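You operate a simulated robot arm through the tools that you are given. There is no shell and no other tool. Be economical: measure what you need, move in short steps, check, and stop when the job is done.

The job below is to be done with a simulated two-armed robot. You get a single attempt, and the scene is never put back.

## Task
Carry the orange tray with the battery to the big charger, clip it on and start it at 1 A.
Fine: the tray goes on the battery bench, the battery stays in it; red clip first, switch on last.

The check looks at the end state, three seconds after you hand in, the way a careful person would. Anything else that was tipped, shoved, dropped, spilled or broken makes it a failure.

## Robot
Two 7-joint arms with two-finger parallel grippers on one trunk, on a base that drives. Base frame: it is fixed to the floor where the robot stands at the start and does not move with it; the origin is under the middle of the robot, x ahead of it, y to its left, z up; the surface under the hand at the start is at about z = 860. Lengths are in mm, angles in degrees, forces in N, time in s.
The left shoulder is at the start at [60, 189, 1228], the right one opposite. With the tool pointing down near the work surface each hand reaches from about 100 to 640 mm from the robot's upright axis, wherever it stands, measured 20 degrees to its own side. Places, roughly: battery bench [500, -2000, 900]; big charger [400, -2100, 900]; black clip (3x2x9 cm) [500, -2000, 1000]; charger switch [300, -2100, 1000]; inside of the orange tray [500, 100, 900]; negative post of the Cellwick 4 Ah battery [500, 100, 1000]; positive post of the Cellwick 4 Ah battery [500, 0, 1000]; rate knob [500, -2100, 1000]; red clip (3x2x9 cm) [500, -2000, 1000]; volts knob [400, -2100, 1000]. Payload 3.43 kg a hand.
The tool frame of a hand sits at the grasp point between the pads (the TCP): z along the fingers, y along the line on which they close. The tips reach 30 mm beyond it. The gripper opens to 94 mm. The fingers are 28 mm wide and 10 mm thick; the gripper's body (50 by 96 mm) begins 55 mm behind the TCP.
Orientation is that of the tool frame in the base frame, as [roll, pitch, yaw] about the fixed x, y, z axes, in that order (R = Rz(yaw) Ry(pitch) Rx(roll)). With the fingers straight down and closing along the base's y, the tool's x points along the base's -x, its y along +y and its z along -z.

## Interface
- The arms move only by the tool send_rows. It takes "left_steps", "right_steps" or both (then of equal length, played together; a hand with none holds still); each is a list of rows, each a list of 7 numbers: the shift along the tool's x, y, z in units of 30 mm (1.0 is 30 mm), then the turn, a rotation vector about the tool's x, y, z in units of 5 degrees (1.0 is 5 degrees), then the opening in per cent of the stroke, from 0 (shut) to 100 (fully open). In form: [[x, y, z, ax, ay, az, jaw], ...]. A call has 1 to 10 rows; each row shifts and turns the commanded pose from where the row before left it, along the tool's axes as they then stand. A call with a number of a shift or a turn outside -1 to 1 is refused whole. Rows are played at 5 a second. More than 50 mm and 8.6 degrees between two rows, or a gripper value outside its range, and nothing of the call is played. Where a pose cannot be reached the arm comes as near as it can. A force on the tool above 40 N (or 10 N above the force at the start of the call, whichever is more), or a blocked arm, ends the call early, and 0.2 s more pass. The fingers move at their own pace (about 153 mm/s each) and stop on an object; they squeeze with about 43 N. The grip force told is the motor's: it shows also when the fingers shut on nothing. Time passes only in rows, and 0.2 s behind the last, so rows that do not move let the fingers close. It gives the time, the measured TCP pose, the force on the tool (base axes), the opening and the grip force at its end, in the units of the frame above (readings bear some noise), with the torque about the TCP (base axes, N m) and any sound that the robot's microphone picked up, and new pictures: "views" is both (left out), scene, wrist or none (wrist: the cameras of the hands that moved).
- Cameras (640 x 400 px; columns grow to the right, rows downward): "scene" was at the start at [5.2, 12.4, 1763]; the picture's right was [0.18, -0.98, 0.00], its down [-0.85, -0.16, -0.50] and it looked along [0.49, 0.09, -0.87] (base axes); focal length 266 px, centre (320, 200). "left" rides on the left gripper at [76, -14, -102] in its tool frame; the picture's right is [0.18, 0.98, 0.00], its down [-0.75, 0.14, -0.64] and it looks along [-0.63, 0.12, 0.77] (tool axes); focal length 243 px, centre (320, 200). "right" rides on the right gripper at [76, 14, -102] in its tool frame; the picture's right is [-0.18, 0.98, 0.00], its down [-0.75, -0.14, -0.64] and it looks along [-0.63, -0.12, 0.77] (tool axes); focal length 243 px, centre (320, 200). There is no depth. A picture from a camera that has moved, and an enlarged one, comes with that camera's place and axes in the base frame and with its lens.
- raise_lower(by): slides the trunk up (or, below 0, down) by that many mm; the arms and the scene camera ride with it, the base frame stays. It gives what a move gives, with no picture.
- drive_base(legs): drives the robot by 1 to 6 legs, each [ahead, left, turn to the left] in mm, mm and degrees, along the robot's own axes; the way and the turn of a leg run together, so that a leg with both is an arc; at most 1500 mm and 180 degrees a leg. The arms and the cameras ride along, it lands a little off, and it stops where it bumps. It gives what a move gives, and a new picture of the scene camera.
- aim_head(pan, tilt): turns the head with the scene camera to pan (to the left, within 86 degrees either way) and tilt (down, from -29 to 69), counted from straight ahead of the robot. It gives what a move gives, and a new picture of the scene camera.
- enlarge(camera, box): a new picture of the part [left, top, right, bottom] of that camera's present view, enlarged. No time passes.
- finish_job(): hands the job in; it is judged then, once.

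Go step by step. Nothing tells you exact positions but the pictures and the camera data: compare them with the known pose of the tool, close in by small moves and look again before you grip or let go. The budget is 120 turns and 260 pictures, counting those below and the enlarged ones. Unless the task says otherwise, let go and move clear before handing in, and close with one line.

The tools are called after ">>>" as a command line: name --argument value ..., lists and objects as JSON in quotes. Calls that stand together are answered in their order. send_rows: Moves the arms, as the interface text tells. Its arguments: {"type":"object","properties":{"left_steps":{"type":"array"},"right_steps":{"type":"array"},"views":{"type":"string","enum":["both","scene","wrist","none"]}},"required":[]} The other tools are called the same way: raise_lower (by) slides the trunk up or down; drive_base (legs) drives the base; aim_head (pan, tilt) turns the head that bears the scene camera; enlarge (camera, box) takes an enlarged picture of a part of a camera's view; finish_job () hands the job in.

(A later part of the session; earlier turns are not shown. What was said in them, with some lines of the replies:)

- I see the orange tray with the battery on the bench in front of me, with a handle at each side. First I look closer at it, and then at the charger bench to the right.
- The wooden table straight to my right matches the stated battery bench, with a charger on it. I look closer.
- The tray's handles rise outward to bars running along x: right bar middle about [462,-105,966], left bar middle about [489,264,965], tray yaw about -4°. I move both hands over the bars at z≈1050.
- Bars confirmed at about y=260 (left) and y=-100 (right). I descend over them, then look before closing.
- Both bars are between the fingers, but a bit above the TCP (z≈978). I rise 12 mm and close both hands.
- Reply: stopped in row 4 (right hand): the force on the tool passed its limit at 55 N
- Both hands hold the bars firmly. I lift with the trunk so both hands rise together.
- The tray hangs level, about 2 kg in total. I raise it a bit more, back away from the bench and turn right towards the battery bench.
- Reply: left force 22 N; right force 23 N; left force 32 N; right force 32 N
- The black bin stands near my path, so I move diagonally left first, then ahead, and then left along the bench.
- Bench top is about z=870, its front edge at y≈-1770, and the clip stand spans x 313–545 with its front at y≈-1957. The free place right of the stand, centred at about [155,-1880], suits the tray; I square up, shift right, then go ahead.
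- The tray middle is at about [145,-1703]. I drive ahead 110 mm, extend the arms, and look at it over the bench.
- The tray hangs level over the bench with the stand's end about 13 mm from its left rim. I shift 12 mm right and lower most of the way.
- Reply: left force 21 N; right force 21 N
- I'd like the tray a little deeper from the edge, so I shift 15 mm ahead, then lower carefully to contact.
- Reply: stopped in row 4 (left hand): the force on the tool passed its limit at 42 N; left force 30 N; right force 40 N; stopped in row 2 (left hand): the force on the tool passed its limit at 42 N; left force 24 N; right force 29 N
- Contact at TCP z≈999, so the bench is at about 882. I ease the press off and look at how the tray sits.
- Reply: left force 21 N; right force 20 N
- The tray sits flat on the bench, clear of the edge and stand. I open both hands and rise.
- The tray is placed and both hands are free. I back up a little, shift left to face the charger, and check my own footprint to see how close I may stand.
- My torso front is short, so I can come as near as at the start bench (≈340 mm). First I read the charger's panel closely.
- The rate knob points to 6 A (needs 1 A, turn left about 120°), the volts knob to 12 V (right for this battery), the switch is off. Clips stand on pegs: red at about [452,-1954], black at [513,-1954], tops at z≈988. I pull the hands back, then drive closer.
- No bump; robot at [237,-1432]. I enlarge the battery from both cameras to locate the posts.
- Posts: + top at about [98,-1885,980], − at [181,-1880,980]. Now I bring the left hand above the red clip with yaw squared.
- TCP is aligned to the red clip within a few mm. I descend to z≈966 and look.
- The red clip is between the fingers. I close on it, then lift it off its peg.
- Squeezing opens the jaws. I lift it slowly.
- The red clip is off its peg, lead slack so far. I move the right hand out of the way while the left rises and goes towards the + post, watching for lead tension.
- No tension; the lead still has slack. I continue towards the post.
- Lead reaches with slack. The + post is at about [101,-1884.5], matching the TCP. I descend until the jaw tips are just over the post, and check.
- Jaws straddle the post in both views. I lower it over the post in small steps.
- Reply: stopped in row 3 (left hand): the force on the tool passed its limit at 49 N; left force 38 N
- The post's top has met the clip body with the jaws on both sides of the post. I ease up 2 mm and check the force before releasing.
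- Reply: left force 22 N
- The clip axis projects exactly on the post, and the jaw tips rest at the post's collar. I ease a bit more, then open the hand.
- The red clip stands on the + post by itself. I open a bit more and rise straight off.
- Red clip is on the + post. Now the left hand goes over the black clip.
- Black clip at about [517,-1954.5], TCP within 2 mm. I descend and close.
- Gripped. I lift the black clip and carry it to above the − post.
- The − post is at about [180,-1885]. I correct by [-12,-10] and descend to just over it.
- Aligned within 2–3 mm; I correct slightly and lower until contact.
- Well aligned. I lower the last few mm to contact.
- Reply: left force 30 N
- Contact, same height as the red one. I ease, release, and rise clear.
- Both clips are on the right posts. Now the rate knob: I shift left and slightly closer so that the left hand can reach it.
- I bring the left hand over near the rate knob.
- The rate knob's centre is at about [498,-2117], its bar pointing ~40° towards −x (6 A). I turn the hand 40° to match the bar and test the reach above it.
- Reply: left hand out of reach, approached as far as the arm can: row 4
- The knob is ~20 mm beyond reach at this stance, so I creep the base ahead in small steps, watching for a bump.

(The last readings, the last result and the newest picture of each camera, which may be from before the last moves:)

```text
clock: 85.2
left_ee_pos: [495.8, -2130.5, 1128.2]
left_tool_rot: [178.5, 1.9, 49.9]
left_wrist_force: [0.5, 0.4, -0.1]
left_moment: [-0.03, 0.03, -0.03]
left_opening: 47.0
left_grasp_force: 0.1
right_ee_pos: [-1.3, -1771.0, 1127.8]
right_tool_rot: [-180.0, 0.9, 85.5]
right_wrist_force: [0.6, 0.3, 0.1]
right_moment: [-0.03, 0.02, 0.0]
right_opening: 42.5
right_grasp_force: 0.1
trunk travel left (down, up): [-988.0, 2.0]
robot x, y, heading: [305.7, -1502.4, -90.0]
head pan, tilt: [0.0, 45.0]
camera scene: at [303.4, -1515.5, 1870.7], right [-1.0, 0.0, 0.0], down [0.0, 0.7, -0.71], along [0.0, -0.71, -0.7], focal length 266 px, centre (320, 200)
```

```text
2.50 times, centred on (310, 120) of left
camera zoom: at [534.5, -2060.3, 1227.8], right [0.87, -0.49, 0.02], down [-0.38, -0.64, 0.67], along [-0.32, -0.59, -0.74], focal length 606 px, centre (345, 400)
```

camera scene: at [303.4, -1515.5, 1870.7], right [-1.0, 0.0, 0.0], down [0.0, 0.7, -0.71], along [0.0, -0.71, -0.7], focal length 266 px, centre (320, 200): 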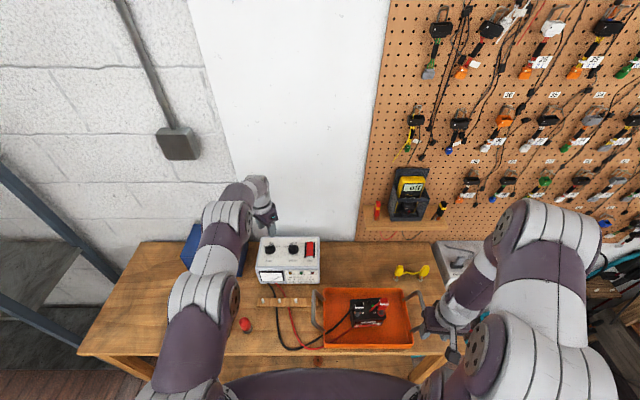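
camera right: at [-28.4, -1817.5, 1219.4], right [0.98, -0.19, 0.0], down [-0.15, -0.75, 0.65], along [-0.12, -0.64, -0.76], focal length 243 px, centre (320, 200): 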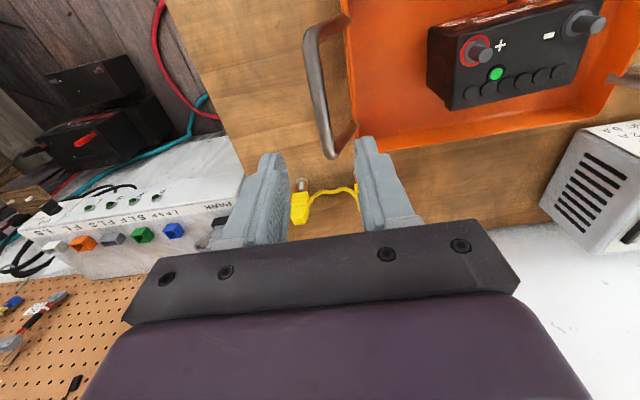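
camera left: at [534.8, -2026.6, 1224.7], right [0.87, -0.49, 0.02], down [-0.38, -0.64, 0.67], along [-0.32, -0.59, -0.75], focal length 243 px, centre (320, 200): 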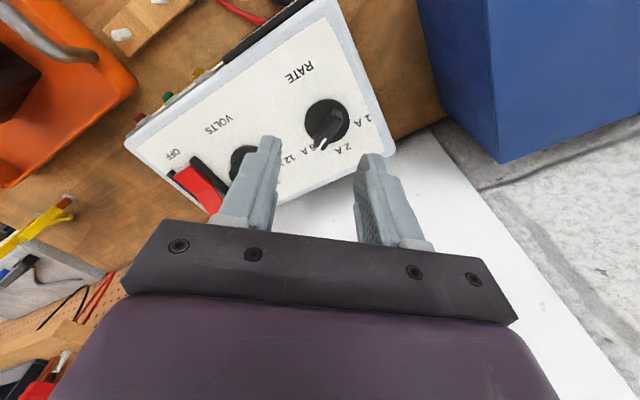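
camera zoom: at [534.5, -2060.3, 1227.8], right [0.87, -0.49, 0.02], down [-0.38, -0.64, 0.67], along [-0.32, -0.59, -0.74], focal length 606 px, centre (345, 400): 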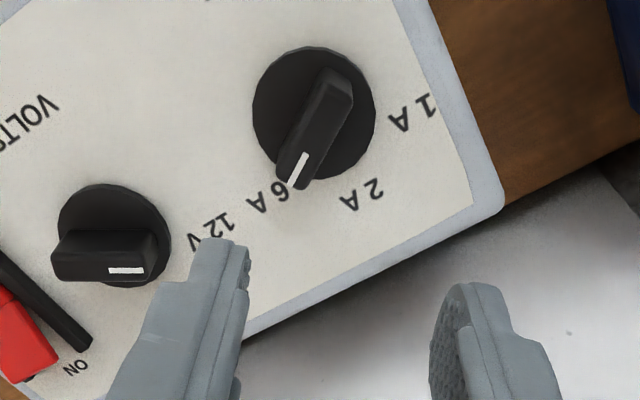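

The bar's middle is at [497,-2116], pointing ~55° to the 6 A mark. I turn the hand 15° more, centre it, and come down part way.

>>> send_rows --left_steps '[[0.38, -0.27, 0, 0, 0, 0, 50], [0, 0, 0, 0, 0, 1, 50], [0, 0, 0, 0, 0, 1, 50], [0, 0, 0, 0, 0, 1, 50], [0, 0, 0.7, 0, 0, 0, 45], [0, 0, 0.7, 0, 0, 0, 40], [0, 0, 0.4, 0, 0, 0, 40], [0, 0, 0, 0, 0, 0, 40]]' --views "wrist"

>>> enlarge --camera "left" --box '[220, 60, 440, 220]'

```text
clock: 87.0
left_ee_pos: [498.4, -2124.6, 1068.7]
left_tool_rot: [178.3, 1.1, 34.9]
left_wrist_force: [-0.3, -0.5, 0.6]
left_moment: [0.01, 0.01, 0.0]
left_opening: 37.4
left_grasp_force: 0.0
right_ee_pos: [-1.4, -1775.0, 1126.7]
right_tool_rot: [180.0, 0.7, 85.5]
right_wrist_force: [0.3, -0.5, 0.0]
right_moment: [0.03, 0.0, 0.02]
right_opening: 42.1
right_grasp_force: 0.0
trunk travel left (down, up): [-988.0, 2.0]
robot x, y, heading: [304.2, -1502.3, -90.0]
head pan, tilt: [0.0, 45.0]
camera left: at [552.6, -2066.3, 1170.6], right [0.71, -0.7, 0.02], down [-0.54, -0.52, 0.66], along [-0.45, -0.49, -0.75], focal length 243 px, centre (320, 200)
```

left: 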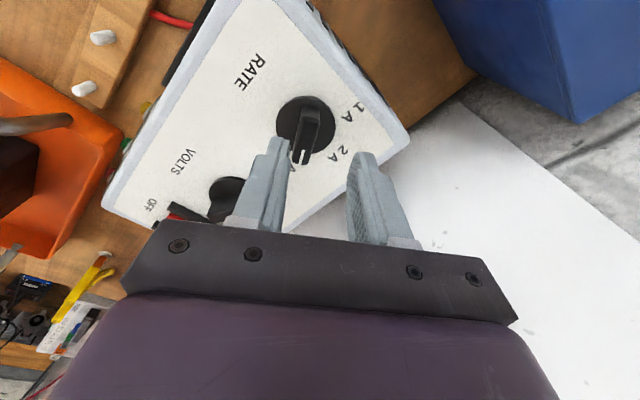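

```text
2.50 times, centred on (330, 140) of left
camera zoom: at [552.6, -2066.3, 1170.6], right [0.71, -0.7, 0.02], down [-0.54, -0.52, 0.66], along [-0.45, -0.49, -0.75], focal length 606 px, centre (295, 350)
```

zoom: 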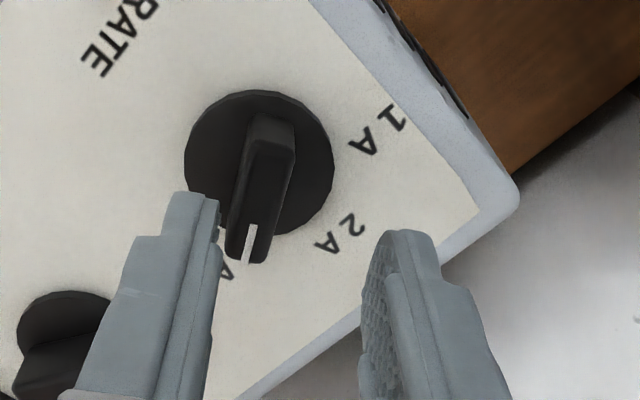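

I centre the fingers over the bar and come down to z≈1042.

>>> send_rows --left_steps '[[0.13, -0.28, 0, 0, 0, 0, 40], [0, 0, 0, 0, 0, 0, 40], [0, 0, 0.4, 0, 0, 0, 40], [0, 0, 0.35, 0, 0, 0, 40], [0, 0, 0, 0, 0, 0, 40]]' --views "none"

>>> enlarge --camera "left" --box '[220, 60, 440, 220]'

>>> enlarge --camera "scene" --box '[240, 190, 336, 290]'

```text
clock: 88.2
left_ee_pos: [495.8, -2114.7, 1048.4]
left_tool_rot: [178.3, 1.2, 34.9]
left_wrist_force: [-0.3, -0.4, -0.4]
left_moment: [-0.02, 0.0, 0.0]
left_opening: 37.5
left_grasp_force: 0.0
right_ee_pos: [-1.8, -1776.2, 1126.0]
right_tool_rot: [180.0, 0.6, 85.6]
right_wrist_force: [0.8, -0.1, -0.3]
right_moment: [0.0, -0.03, -0.02]
right_opening: 42.4
right_grasp_force: 0.2
trunk travel left (down, up): [-988.0, 2.0]
robot x, y, heading: [303.4, -1505.4, -90.3]
head pan, tilt: [0.0, 45.0]
```

```text
2.50 times, centred on (330, 140) of left
camera zoom: at [549.9, -2057.4, 1148.9], right [0.71, -0.7, 0.02], down [-0.54, -0.52, 0.66], along [-0.45, -0.49, -0.75], focal length 606 px, centre (295, 350)
```

zoom: 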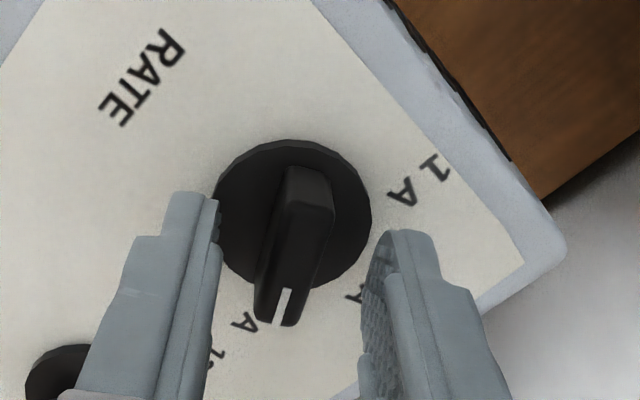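

```text
4.00 times, centred on (288, 240) of scene
camera zoom: at [303.3, -1524.0, 1870.6], right [-1.0, 0.0, 0.0], down [0.0, 0.71, -0.71], along [0.0, -0.71, -0.71], focal length 1064 px, centre (448, 40)
```

zoom: 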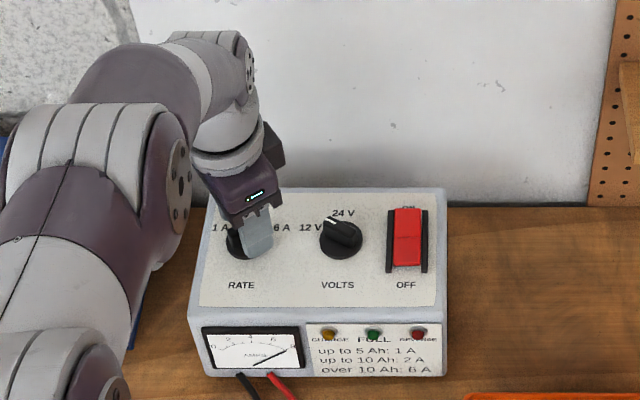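

Bar is centred between the fingers. I lower 6 mm more and grip it.

>>> send_rows --left_steps '[[0, 0, 0.25, 0, 0, 0, 40], [0, 0, 0, 0, 0, 0, 30], [0, 0, 0, 0, 0, 0, 15], [0, 0, 0, 0, 0, 0, 0], [0, 0, 0, 0, 0, 0, 0]]' --views "none"

>>> enlarge --camera "left" --box '[220, 60, 440, 220]'

```text
clock: 89.4
left_ee_pos: [494.0, -2113.8, 1040.8]
left_tool_rot: [178.4, 1.2, 34.9]
left_wrist_force: [-2.2, 2.8, 0.5]
left_moment: [0.76, 0.85, -0.01]
left_opening: 12.4
left_grasp_force: 45.1
right_ee_pos: [-1.6, -1774.1, 1126.5]
right_tool_rot: [179.9, 0.7, 85.5]
right_wrist_force: [0.0, -0.3, -0.1]
right_moment: [-0.01, -0.03, 0.01]
right_opening: 42.2
right_grasp_force: 0.0
trunk travel left (down, up): [-988.0, 2.0]
robot x, y, heading: [304.0, -1501.9, -90.0]
head pan, tilt: [0.0, 45.0]
```

```text
2.50 times, centred on (330, 140) of left
camera zoom: at [549.4, -2056.7, 1140.7], right [0.71, -0.7, 0.02], down [-0.54, -0.52, 0.66], along [-0.45, -0.48, -0.75], focal length 606 px, centre (295, 350)
```

zoom: 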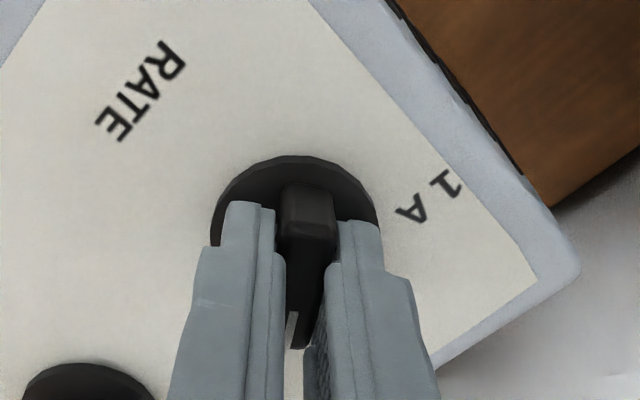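

Gripped. I turn it left (counter-clockwise) by 50° first and check.

>>> send_rows --left_steps '[[0, 0, 0, 0, 0, -1, 0], [0, 0, 0, 0, 0, -1, 0], [0, 0, 0, 0, 0, -1, 0], [0, 0, 0, 0, 0, -1, 0], [0, 0, 0, 0, 0, -1, 0], [0, 0, 0, 0, 0, -1, 0], [0, 0, 0, 0, 0, -1, 0], [0, 0, 0, 0, 0, -1, 0], [0, 0, 0, 0, 0, -1, 0], [0, 0, 0, 0, 0, -1, 0]]' --views "wrist"

```text
clock: 91.6
left_ee_pos: [495.3, -2116.1, 1039.5]
left_tool_rot: [179.9, 2.1, 85.0]
left_wrist_force: [0.8, 5.8, 0.0]
left_moment: [1.07, 0.03, 0.05]
left_opening: 11.8
left_grasp_force: 45.0
right_ee_pos: [-0.9, -1774.2, 1125.7]
right_tool_rot: [180.0, 0.6, 85.5]
right_wrist_force: [0.6, -1.0, 0.5]
right_moment: [0.03, -0.04, 0.0]
right_opening: 42.6
right_grasp_force: 0.1
trunk travel left (down, up): [-988.0, 2.0]
robot x, y, heading: [302.1, -1503.3, -90.2]
head pan, tilt: [0.0, 45.0]
camera left: at [488.6, -2035.5, 1139.9], right [1.0, 0.1, 0.0], down [0.08, -0.74, 0.67], along [0.06, -0.67, -0.74], focal length 243 px, centre (320, 200)
```

left: 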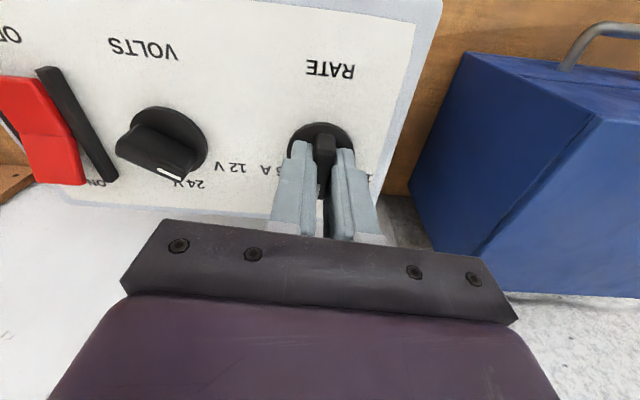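

Knob passes the 2 A position. I turn on by another 50°.

>>> send_rows --left_steps '[[0, 0, 0, 0, 0, -1, 0], [0, 0, 0, 0, 0, -1, 0], [0, 0, 0, 0, 0, -1, 0], [0, 0, 0, 0, 0, -1, 0], [0, 0, 0, 0, 0, -1, 0], [0, 0, 0, 0, 0, -1, 0], [0, 0, 0, 0, 0, -1, 0], [0, 0, 0, 0, 0, -1, 0], [0, 0, 0, 0, 0, -1, 0], [0, 0, 0, 0, 0, -1, 0]]' --views "wrist"

>>> enlarge --camera "scene" --box '[240, 210, 336, 270]'

```text
clock: 93.8
left_ee_pos: [497.8, -2115.5, 1040.3]
left_tool_rot: [-178.5, 1.4, 135.0]
left_wrist_force: [10.3, 9.1, -5.8]
left_moment: [-0.09, -1.84, -0.03]
left_opening: 12.4
left_grasp_force: 45.1
right_ee_pos: [-0.3, -1774.6, 1126.8]
right_tool_rot: [-179.8, 0.7, 85.6]
right_wrist_force: [-0.3, -0.3, 0.1]
right_moment: [-0.01, -0.02, 0.02]
right_opening: 42.4
right_grasp_force: 0.0
trunk travel left (down, up): [-988.0, 2.0]
robot x, y, heading: [306.2, -1501.8, -90.1]
head pan, tilt: [0.0, 45.0]
camera left: at [433.7, -2068.5, 1141.3], right [0.56, 0.82, -0.03], down [0.63, -0.41, 0.66], along [0.53, -0.39, -0.75], focal length 243 px, centre (320, 200)
```

left: 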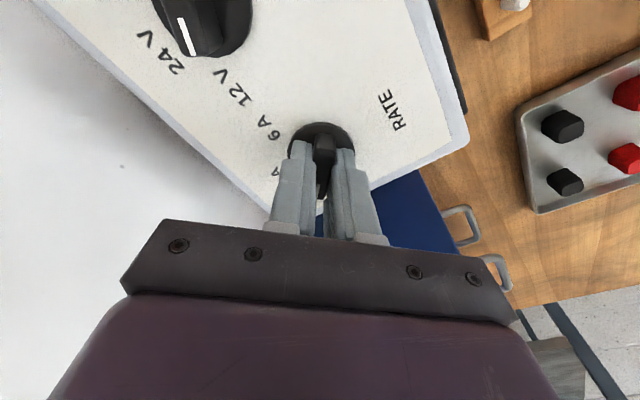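

```text
6.67 times, centred on (288, 240) of scene
camera zoom: at [306.1, -1523.1, 1870.5], right [-1.0, 0.0, 0.0], down [0.0, 0.71, -0.71], along [0.0, -0.71, -0.71], focal length 1774 px, centre (533, -67)
```

zoom: 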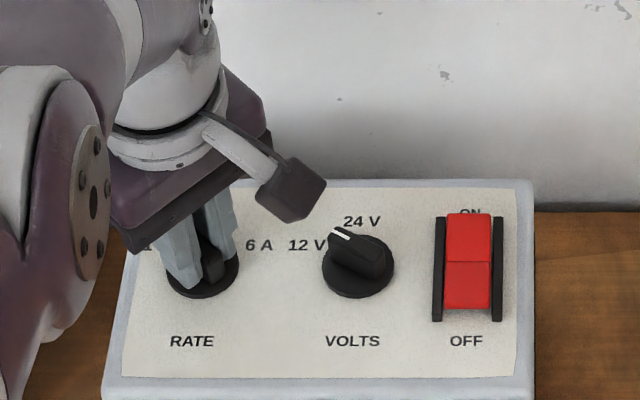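

Almost there; 11° more to mirror the starting angle onto the 1 A mark. Then I release and check.

>>> send_rows --left_steps '[[0, 0, 0, 0, 0, -1, 0], [0, 0, 0, 0, 0, -1, 0], [0, 0, 0, 0, 0, -0.2, 0], [0, 0, 0, 0, 0, 0, 0]]' --views "none"

>>> send_rows --left_steps '[[0, 0, 0, 0, 0, 0, 20], [0, 0, 0, 0, 0, 0, 35], [0, 0, -0.3, 0, 0, 0, 40], [0, 0, -0.9, 0, 0, 0, 40], [0, 0, -0.9, 0, 0, 0, 40], [0, 0, 0, 0, 0, 0, 40]]' --views "wrist"

>>> enlarge --camera "left" --box '[200, 40, 420, 200]'

```text
clock: 94.8
left_ee_pos: [497.5, -2114.3, 1040.2]
left_tool_rot: [-178.1, 1.0, 146.1]
left_wrist_force: [10.0, 10.6, -6.7]
left_moment: [0.46, -1.52, 0.03]
left_opening: 12.3
left_grasp_force: 45.3
right_ee_pos: [0.5, -1773.2, 1126.2]
right_tool_rot: [-179.9, 0.7, 85.6]
right_wrist_force: [-0.2, -0.1, 0.5]
right_moment: [-0.02, -0.03, -0.01]
right_opening: 42.2
right_grasp_force: 0.0
trunk travel left (down, up): [-988.0, 2.0]
robot x, y, heading: [302.9, -1502.6, -89.9]
head pan, tilt: [0.0, 45.0]
```

```text
clock: 96.2
left_ee_pos: [498.3, -2115.8, 1102.4]
left_tool_rot: [-178.3, 1.1, 145.9]
left_wrist_force: [0.1, 0.4, -0.1]
left_moment: [0.01, 0.0, 0.02]
left_opening: 37.5
left_grasp_force: 0.0
right_ee_pos: [-0.1, -1775.9, 1126.1]
right_tool_rot: [-179.9, 0.6, 85.5]
right_wrist_force: [0.7, 0.2, -0.3]
right_moment: [-0.01, -0.02, 0.06]
right_opening: 42.5
right_grasp_force: 0.0
trunk travel left (down, up): [-988.0, 2.0]
robot x, y, heading: [303.5, -1506.2, -90.1]
head pan, tilt: [0.0, 45.0]
camera left: at [427.0, -2081.9, 1203.9], right [0.4, 0.92, -0.03], down [0.7, -0.28, 0.65], along [0.59, -0.28, -0.76], focal length 243 px, centre (320, 200)
```

left: 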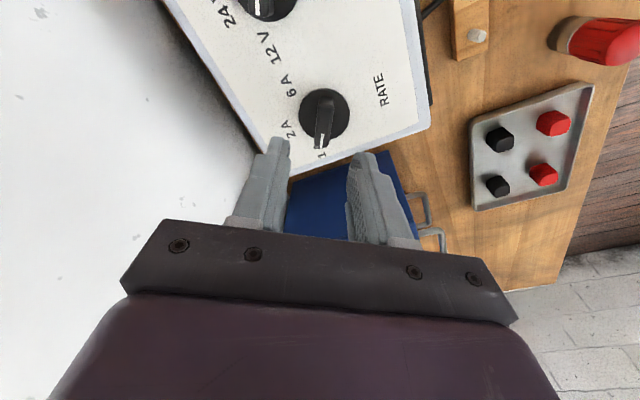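

```text
2.50 times, centred on (310, 120) of left
camera zoom: at [427.0, -2081.9, 1203.9], right [0.4, 0.92, -0.03], down [0.7, -0.28, 0.65], along [0.59, -0.28, -0.76], focal length 606 px, centre (345, 400)
```

zoom: 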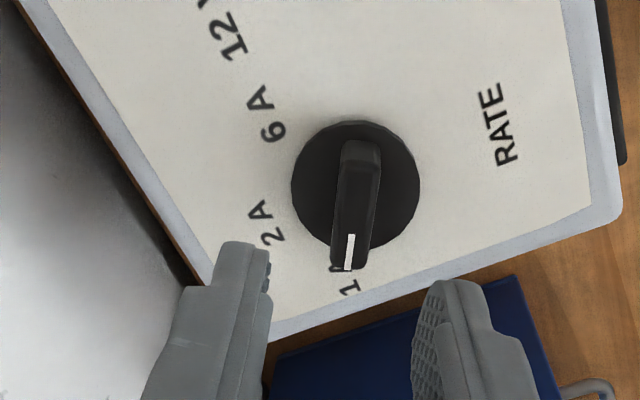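

The pointer stands right at 1 A. Next the switch (its ON end is at the rear): I raise, square the hand, close the fingers, and shift the base right so the left arm is straight behind the switch.

>>> send_rows --left_steps '[[0, 0, -0.7, 0, 0, 1, 20], [0, 0, -0.6, 0, 0, 1, 0], [0, 0, 0, 0, 0, 1, 0], [0, 0, 0, 0, 0, 1, 0], [0, 0, 0, 0, 0, 1, 0], [0, 0, 0, 0, 0, 1, 0], [0, 0, 0, 0, 0, 1, 0], [0, 0, 0, 0, 0, 1, 0], [0, 0, 0, 0, 0, 1, 0], [0, 0, 0, 0, 0, 1, 0]]' --views "none"

>>> send_rows --left_steps '[[0.7, 0, 0, 0, 0, 1, 0], [0.7, 0, 0, 0, 0, 0.2, 0], [0, 0, 0, 0, 0, 0, 0]]' --views "none"

>>> drive_base --legs '[[0, -150, 0]]'

>>> enlarge --camera "left" --box '[200, 40, 440, 240]'

```text
clock: 98.4
left_ee_pos: [495.7, -2112.5, 1142.6]
left_tool_rot: [-179.7, 2.1, 95.9]
left_wrist_force: [0.0, 0.1, -0.6]
left_moment: [-0.03, 0.0, -0.03]
left_opening: 0.0
left_grasp_force: 32.9
right_ee_pos: [-0.7, -1775.4, 1125.5]
right_tool_rot: [180.0, 0.6, 85.5]
right_wrist_force: [0.5, -0.6, -0.4]
right_moment: [0.01, 0.0, -0.03]
right_opening: 42.4
right_grasp_force: 0.2
trunk travel left (down, up): [-988.0, 2.0]
robot x, y, heading: [305.3, -1502.8, -89.9]
head pan, tilt: [0.0, 45.0]
```

```text
clock: 99.2
left_ee_pos: [491.7, -2071.0, 1139.8]
left_tool_rot: [-179.9, 1.9, 89.9]
left_wrist_force: [0.0, -0.8, -0.1]
left_moment: [0.02, 0.01, 0.01]
left_opening: 0.0
left_grasp_force: 33.1
right_ee_pos: [-1.9, -1775.8, 1126.4]
right_tool_rot: [-180.0, 0.5, 85.5]
right_wrist_force: [0.4, -0.1, -0.4]
right_moment: [0.0, -0.02, -0.04]
right_opening: 42.5
right_grasp_force: 0.1
trunk travel left (down, up): [-988.0, 2.0]
robot x, y, heading: [303.2, -1499.4, -90.0]
head pan, tilt: [0.0, 45.0]
```

```text
clock: 100.6
left_ee_pos: [342.7, -2070.9, 1138.7]
left_tool_rot: [-179.7, 2.0, 90.0]
left_wrist_force: [-0.5, 0.3, 0.0]
left_moment: [-0.01, 0.03, 0.01]
left_opening: 0.0
left_grasp_force: 33.7
right_ee_pos: [-151.3, -1775.0, 1126.1]
right_tool_rot: [-179.9, 0.5, 85.6]
right_wrist_force: [0.1, 0.8, -0.5]
right_moment: [0.02, 0.03, -0.03]
right_opening: 42.0
right_grasp_force: 0.1
trunk travel left (down, up): [-988.0, 2.0]
robot x, y, heading: [151.7, -1503.6, -89.9]
head pan, tilt: [0.0, 45.0]
camera scene: at [155.5, -1524.3, 1870.5], right [-1.0, 0.0, 0.0], down [0.0, 0.71, -0.71], along [0.0, -0.71, -0.71], focal length 266 px, centre (320, 200)
```

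scene: 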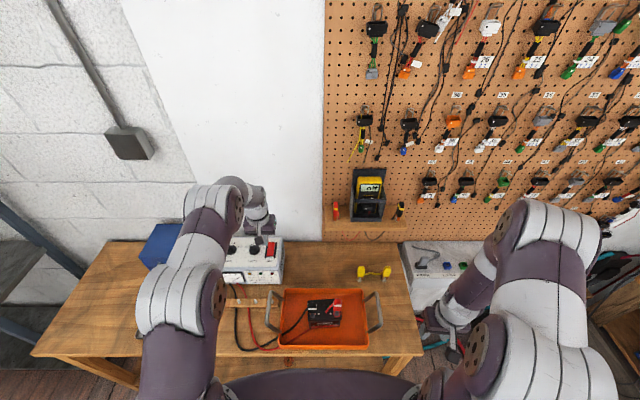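

```text
2.00 times, centred on (320, 140) of left
camera zoom: at [329.9, -1991.7, 1240.0], right [0.98, 0.18, -0.01], down [0.14, -0.73, 0.67], along [0.12, -0.66, -0.74], focal length 485 px, centre (320, 320)
```

zoom: 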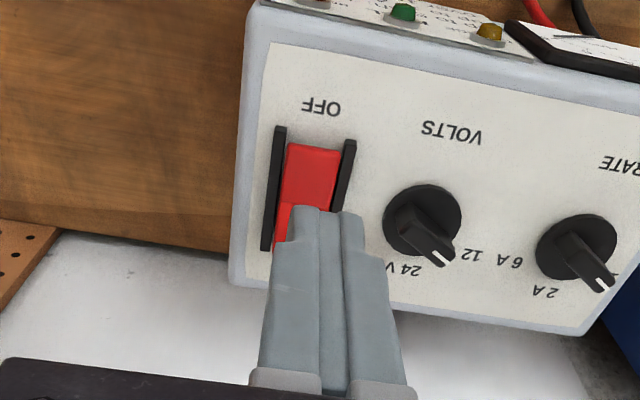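

The hand is in line with the switch (x≈344). I move over its rear half and partly down.

>>> send_rows --left_steps '[[-0.7, 0.04, 0.3, 0, 0, 0, 0], [-0.7, 0, 0.5, 0, 0, 0, 0], [-0.7, 0, 0.6, 0, 0, 0, 0], [0, 0, 0.4, 0, 0, 0, 0], [0, 0, 0, 0, 0, 0, 0]]' --views "wrist"

>>> enlarge --camera "scene" --box '[220, 210, 300, 290]'

```text
clock: 101.8
left_ee_pos: [343.4, -2137.7, 1088.7]
left_tool_rot: [-180.0, 2.1, 89.9]
left_wrist_force: [0.3, 0.1, -1.3]
left_moment: [-0.03, 0.01, 0.01]
left_opening: 0.0
left_grasp_force: 33.0
right_ee_pos: [-152.5, -1776.0, 1126.6]
right_tool_rot: [-180.0, 0.7, 85.6]
right_wrist_force: [-0.1, 0.1, -0.3]
right_moment: [0.01, -0.01, 0.06]
right_opening: 42.4
right_grasp_force: 0.2
trunk travel left (down, up): [-988.0, 2.0]
robot x, y, heading: [152.7, -1504.8, -90.1]
head pan, tilt: [0.0, 45.0]
camera left: at [329.6, -2057.9, 1188.8], right [0.98, 0.18, -0.01], down [0.14, -0.73, 0.67], along [0.12, -0.66, -0.74], focal length 243 px, centre (320, 200)
```

left: 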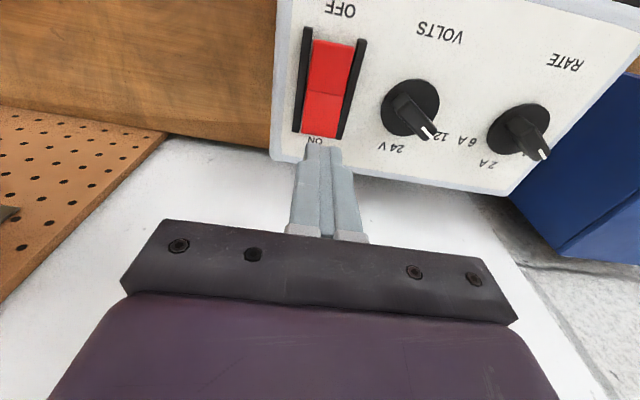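

```text
5.00 times, centred on (260, 250) of scene
camera zoom: at [152.2, -1523.8, 1870.6], right [-1.0, 0.0, 0.0], down [0.0, 0.71, -0.71], along [0.0, -0.71, -0.71], focal length 1330 px, centre (620, -50)
```

zoom: 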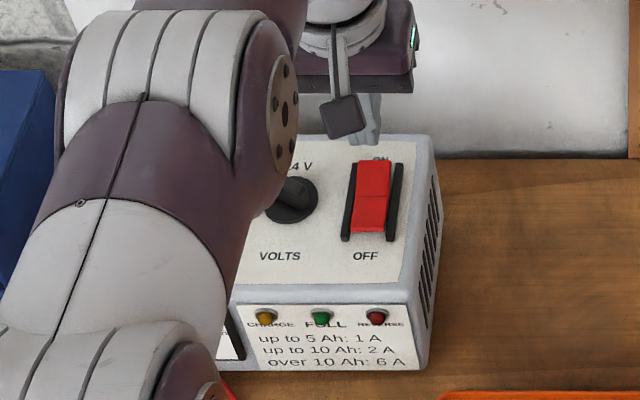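

Rocker's rear edge is at y≈-2142, ridge at -2113. I set the fingertip at y≈-2133 and press down gradually.

>>> send_rows --left_steps '[[0.15, 0.02, 0.4, 0, 0, 0, 0], [0, 0, 0.4, 0, 0, 0, 0], [0, 0, 0.3, 0, 0, 0, 0], [0, 0, 0, 0, 0, 0, 0]]' --views "wrist"

>>> enlarge --camera "scene" --box '[240, 220, 296, 260]'

```text
clock: 102.8
left_ee_pos: [343.2, -2133.6, 1054.1]
left_tool_rot: [180.0, 2.0, 90.0]
left_wrist_force: [0.3, -1.5, 1.4]
left_moment: [-0.05, 0.01, -0.01]
left_opening: 0.0
left_grasp_force: 32.8
right_ee_pos: [-153.3, -1775.3, 1126.1]
right_tool_rot: [179.9, 0.6, 85.6]
right_wrist_force: [0.1, 0.7, 0.2]
right_moment: [-0.01, -0.01, 0.0]
right_opening: 42.3
right_grasp_force: 0.1
trunk travel left (down, up): [-988.0, 2.0]
robot x, y, heading: [153.7, -1504.5, -90.1]
head pan, tilt: [0.0, 45.0]
camera left: at [329.7, -2054.6, 1156.0], right [0.98, 0.18, -0.01], down [0.14, -0.73, 0.67], along [0.12, -0.66, -0.74], focal length 243 px, centre (320, 200)
```

left: 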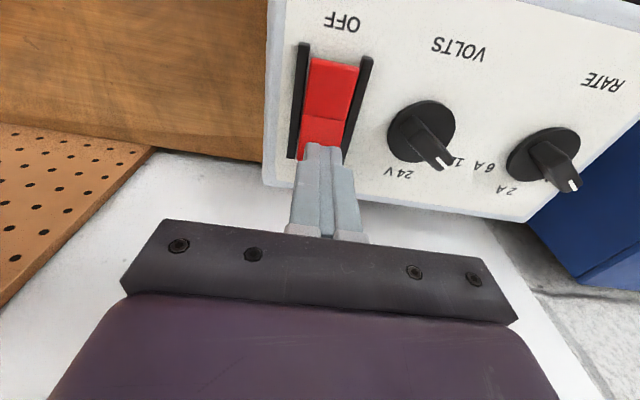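

```text
10.00 times, centred on (268, 240) of scene
camera zoom: at [151.5, -1524.0, 1870.6], right [-1.0, 0.0, 0.0], down [0.0, 0.71, -0.71], along [0.0, -0.71, -0.71], focal length 2661 px, centre (840, -200)
```

zoom: 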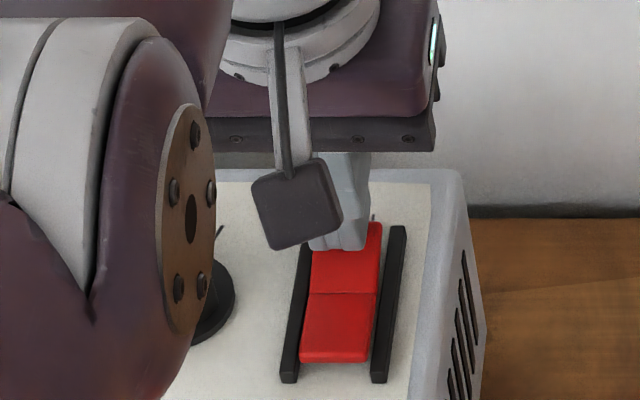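

Fingers sit over the rear half between the guards. I press.

>>> send_rows --left_steps '[[0, -0.04, 0.15, 0, 0, 0, 0], [0, 0, 0.15, 0, 0, 0, 0], [0, 0, 0.15, 0, 0, 0, 0], [0, 0, 0.15, 0, 0, 0, 0]]' --views "wrist"

>>> enlarge --camera "scene" --box '[240, 220, 296, 260]'

```text
clock: 103.8
left_ee_pos: [342.0, -2136.8, 1048.2]
left_tool_rot: [180.0, 3.1, 89.8]
left_wrist_force: [-0.4, 9.4, 24.4]
left_moment: [0.71, 0.01, -0.02]
left_opening: 0.0
left_grasp_force: 32.5
right_ee_pos: [-154.9, -1772.0, 1128.1]
right_tool_rot: [-180.0, 0.9, 85.4]
right_wrist_force: [-0.5, 0.2, 0.3]
right_moment: [-0.01, 0.0, 0.01]
right_opening: 42.2
right_grasp_force: 0.1
trunk travel left (down, up): [-988.0, 2.0]
robot x, y, heading: [152.3, -1501.1, -90.2]
head pan, tilt: [0.0, 45.0]
stopped in row 4 (left hand): the force on the tool passed its limit at 44 N (the readings are from after the stop); the commanded pose is now the measured one
camera left: at [327.8, -2055.2, 1146.8], right [0.98, 0.18, -0.01], down [0.14, -0.72, 0.68], along [0.12, -0.67, -0.73], focal length 243 px, centre (320, 200)
```

left: 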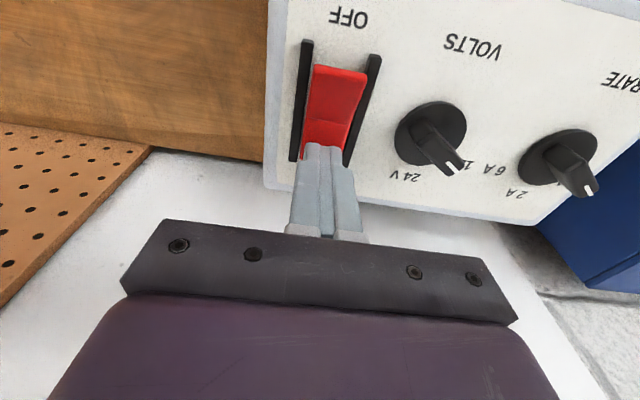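

```text
10.00 times, centred on (268, 240) of scene
camera zoom: at [150.2, -1519.0, 1870.7], right [-1.0, 0.0, 0.0], down [0.0, 0.71, -0.71], along [0.0, -0.71, -0.71], focal length 2661 px, centre (840, -200)
```

zoom: 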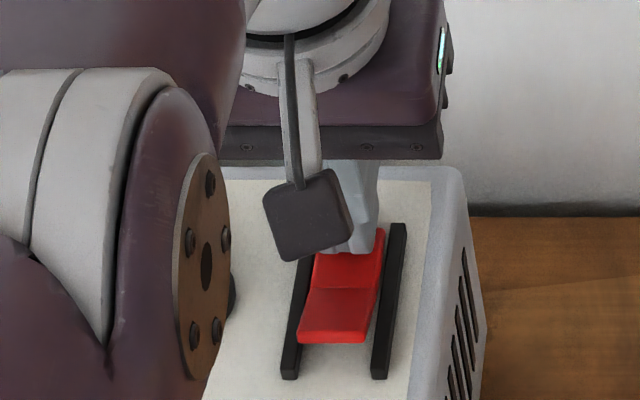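

The rocker has tipped over: its front end is now up. I lift off and check the lamps.

>>> send_rows --left_steps '[[0, 0, -0.5, 0, 0, 0, 0], [0, 0, -0.9, 0, 0, 0, 0], [0, 0, -1, 0, 0, 0, 0], [0.8, 0, -0.8, 0, 0, 0, 0], [1, 0, 0, 0, 0, 0, 0], [1, 0, 0, 0, 0, 0, 0], [1, 0, 0, 0, 0, 0, 0], [1, 0, 0, 0, 0, 0, 0], [0, 0, 0, 0, 0, 0, 0]]' --views "none"

>>> drive_base --legs '[[-250, 0, 0]]'

>>> enlarge --camera "scene" --box '[220, 170, 316, 230]'

>>> enlarge --camera "scene" --box '[200, 160, 420, 300]'

```text
clock: 105.8
left_ee_pos: [340.1, -1990.8, 1131.7]
left_tool_rot: [179.9, 2.9, 90.0]
left_wrist_force: [-0.2, 0.7, -0.6]
left_moment: [0.01, 0.01, -0.03]
left_opening: 0.1
left_grasp_force: 32.8
right_ee_pos: [-154.6, -1774.4, 1125.8]
right_tool_rot: [180.0, 0.6, 85.6]
right_wrist_force: [-0.2, 0.9, 0.2]
right_moment: [0.02, 0.01, -0.02]
right_opening: 42.4
right_grasp_force: 0.1
trunk travel left (down, up): [-988.0, 2.0]
robot x, y, heading: [150.2, -1505.8, -90.2]
head pan, tilt: [0.0, 45.0]
```

```text
clock: 107.7
left_ee_pos: [340.8, -1739.1, 1132.2]
left_tool_rot: [-179.9, 2.7, 89.9]
left_wrist_force: [0.1, -0.9, -0.5]
left_moment: [0.01, -0.01, -0.02]
left_opening: 0.2
left_grasp_force: 33.1
right_ee_pos: [-153.6, -1522.3, 1124.9]
right_tool_rot: [179.9, 0.5, 85.4]
right_wrist_force: [-0.7, -0.1, 0.1]
right_moment: [0.03, 0.03, 0.0]
right_opening: 42.2
right_grasp_force: 0.1
trunk travel left (down, up): [-988.0, 2.0]
robot x, y, heading: [153.9, -1250.0, -90.5]
head pan, tilt: [0.0, 45.0]
camera scene: at [152.2, -1273.6, 1870.5], right [-1.0, 0.0, 0.0], down [0.0, 0.71, -0.71], along [0.0, -0.71, -0.71], focal length 266 px, centre (320, 200)
```

scene: 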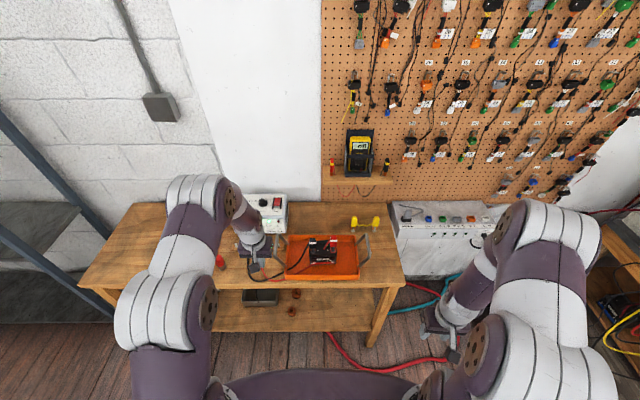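

```text
6.67 times, centred on (268, 200) of scene
camera zoom: at [152.2, -1273.6, 1870.5], right [-1.0, 0.0, 0.0], down [0.0, 0.71, -0.71], along [0.0, -0.71, -0.71], focal length 1774 px, centre (667, 200)
```

zoom: 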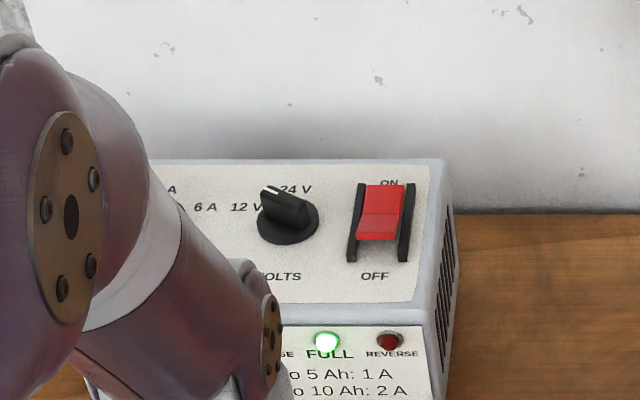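

```text
2.86 times, centred on (310, 230) of scene
camera zoom: at [152.2, -1273.6, 1870.5], right [-1.0, 0.0, 0.0], down [0.0, 0.71, -0.71], along [0.0, -0.71, -0.71], focal length 760 px, centre (349, 114)
```

zoom: 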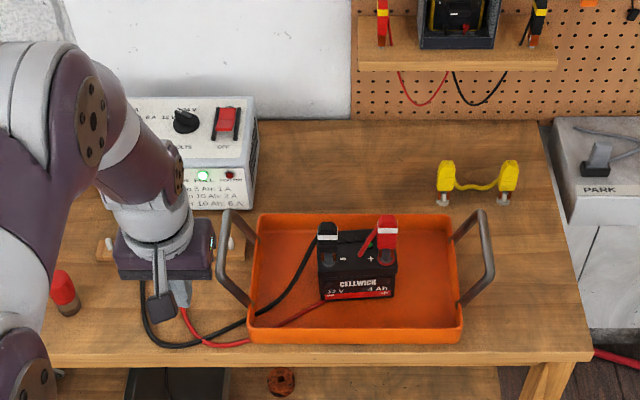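

The green lamp is lit and the switch is on. The left arm hides the rest, so I back off and shift to see the whole panel.

>>> drive_base --legs '[[-100, 0, 0], [0, 300, 0]]'

>>> enlarge --camera "scene" --box '[260, 150, 340, 200]'

>>> enlarge --camera "scene" --box '[220, 140, 440, 280]'

```text
clock: 110.5
left_ee_pos: [641.6, -1641.1, 1133.2]
left_tool_rot: [179.9, 2.8, 89.6]
left_wrist_force: [-0.4, 0.6, -0.6]
left_moment: [0.05, 0.01, -0.04]
left_opening: 0.1
left_grasp_force: 32.4
right_ee_pos: [147.4, -1422.1, 1125.8]
right_tool_rot: [179.9, 0.6, 85.2]
right_wrist_force: [-0.4, 0.7, -0.8]
right_moment: [-0.02, -0.04, 0.01]
right_opening: 42.0
right_grasp_force: 0.0
trunk travel left (down, up): [-988.0, 2.0]
robot x, y, heading: [456.4, -1151.9, -90.2]
head pan, tilt: [0.0, 45.0]
camera scene: at [452.5, -1173.3, 1870.5], right [-1.0, 0.01, 0.0], down [0.01, 0.71, -0.71], along [0.0, -0.71, -0.71], focal length 266 px, centre (320, 200)
```

scene: 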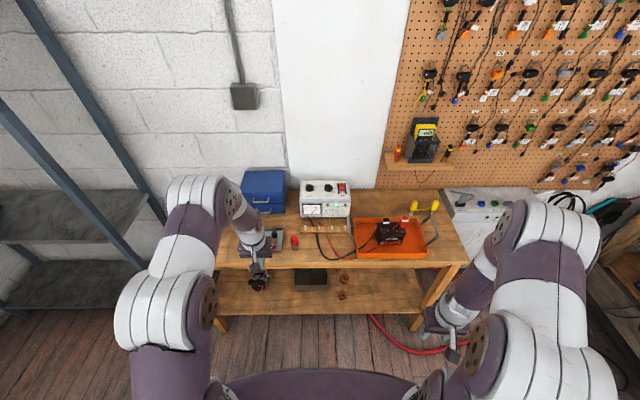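

```text
8.00 times, centred on (300, 175) of scene
camera zoom: at [452.5, -1173.3, 1870.5], right [-1.0, 0.01, 0.0], down [0.01, 0.71, -0.71], along [0.0, -0.71, -0.71], focal length 2129 px, centre (480, 400)
```

zoom: 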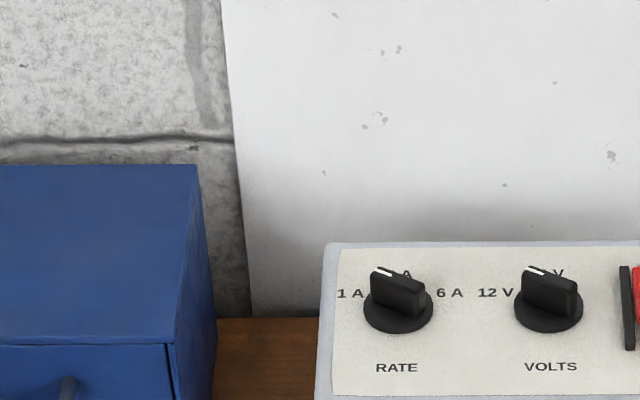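

```text
2.86 times, centred on (330, 210) of scene
camera zoom: at [452.5, -1173.3, 1870.5], right [-1.0, 0.01, 0.0], down [0.01, 0.71, -0.71], along [0.0, -0.71, -0.71], focal length 760 px, centre (291, 171)
```

zoom: 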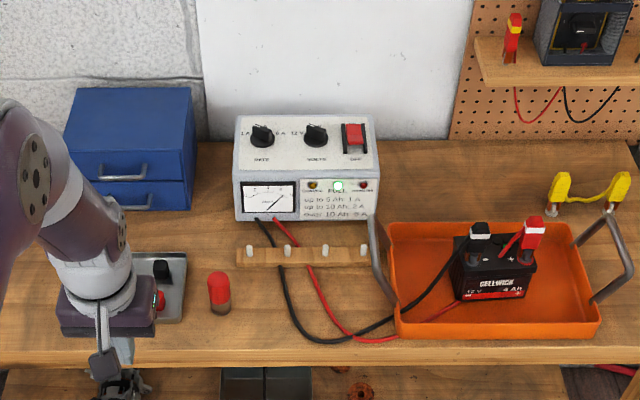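

Rate and volts both point to their left marks (1 A, 12 V). I read the meter and lamps.

>>> enlarge --camera "scene" --box '[296, 180, 360, 220]'

>>> enlarge --camera "scene" --box '[360, 205, 440, 255]'

```text
10.00 times, centred on (328, 200) of scene
camera zoom: at [452.5, -1173.3, 1870.5], right [-1.0, 0.01, 0.0], down [0.01, 0.71, -0.71], along [0.0, -0.71, -0.71], focal length 2661 px, centre (240, 200)
```

zoom: 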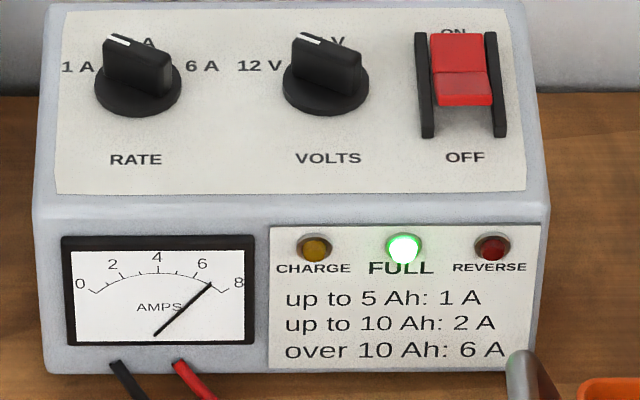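

```text
8.00 times, centred on (400, 230) of scene
camera zoom: at [452.5, -1173.3, 1870.5], right [-1.0, 0.01, 0.0], down [0.01, 0.71, -0.71], along [0.0, -0.71, -0.71], focal length 2129 px, centre (-320, -40)
```

zoom: 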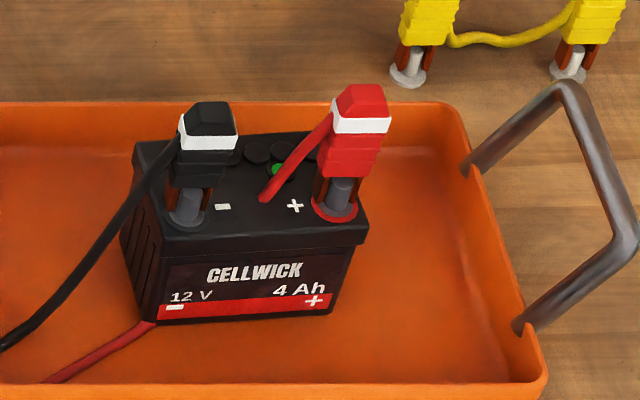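

The needle moved when switched on and green is lit, no reverse lamp. I wait two seconds and look once more that it is stable.

>>> send_rows --left_steps '[[0, 0, 0, 0, 0, 0, 30], [0, 0, 0, 0, 0, 0, 30], [0, 0, 0, 0, 0, 0, 30], [0, 0, 0, 0, 0, 0, 30], [0, 0, 0, 0, 0, 0, 30], [0, 0, 0, 0, 0, 0, 30], [0, 0, 0, 0, 0, 0, 30], [0, 0, 0, 0, 0, 0, 30], [0, 0, 0, 0, 0, 0, 30], [0, 0, 0, 0, 0, 0, 30]]' --views "none"

>>> enlarge --camera "scene" --box '[296, 180, 360, 220]'

```text
clock: 112.7
left_ee_pos: [643.8, -1639.5, 1132.7]
left_tool_rot: [-179.9, 2.7, 89.6]
left_wrist_force: [0.2, 0.0, 0.2]
left_moment: [0.03, 0.0, -0.01]
left_opening: 28.5
left_grasp_force: 0.1
right_ee_pos: [149.5, -1421.9, 1127.3]
right_tool_rot: [-179.9, 0.6, 85.3]
right_wrist_force: [-0.7, 0.0, -0.1]
right_moment: [0.01, 0.03, -0.04]
right_opening: 42.4
right_grasp_force: 0.0
trunk travel left (down, up): [-988.0, 2.0]
robot x, y, heading: [453.7, -1151.8, -90.4]
head pan, tilt: [0.0, 45.0]
```

```text
10.00 times, centred on (328, 200) of scene
camera zoom: at [455.7, -1173.1, 1870.5], right [-1.0, 0.01, 0.0], down [0.01, 0.71, -0.71], along [-0.01, -0.71, -0.71], focal length 2661 px, centre (240, 200)
```

zoom: 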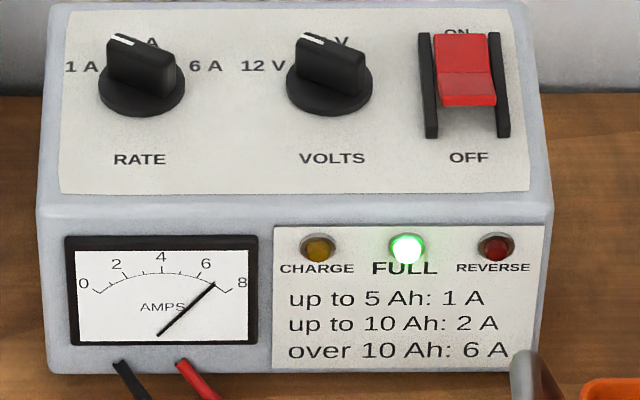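

The state is stable: both clips are on, the rate is at 1 A, the switch is on and both hands are clear. I hand in.

>>> finish_job

```text
The job is handed in.
```

I put the tray with the battery on the battery bench, clipped red to + first and then black to −, turned the rate knob to 1 A, left volts at 12 V, and switched on last. The green FULL lamp came on rather than CHARGE. The amp needle moved only from 8 to just under 7, and it had already read 8 with the switch off, so I could not confirm 1 A from the meter.
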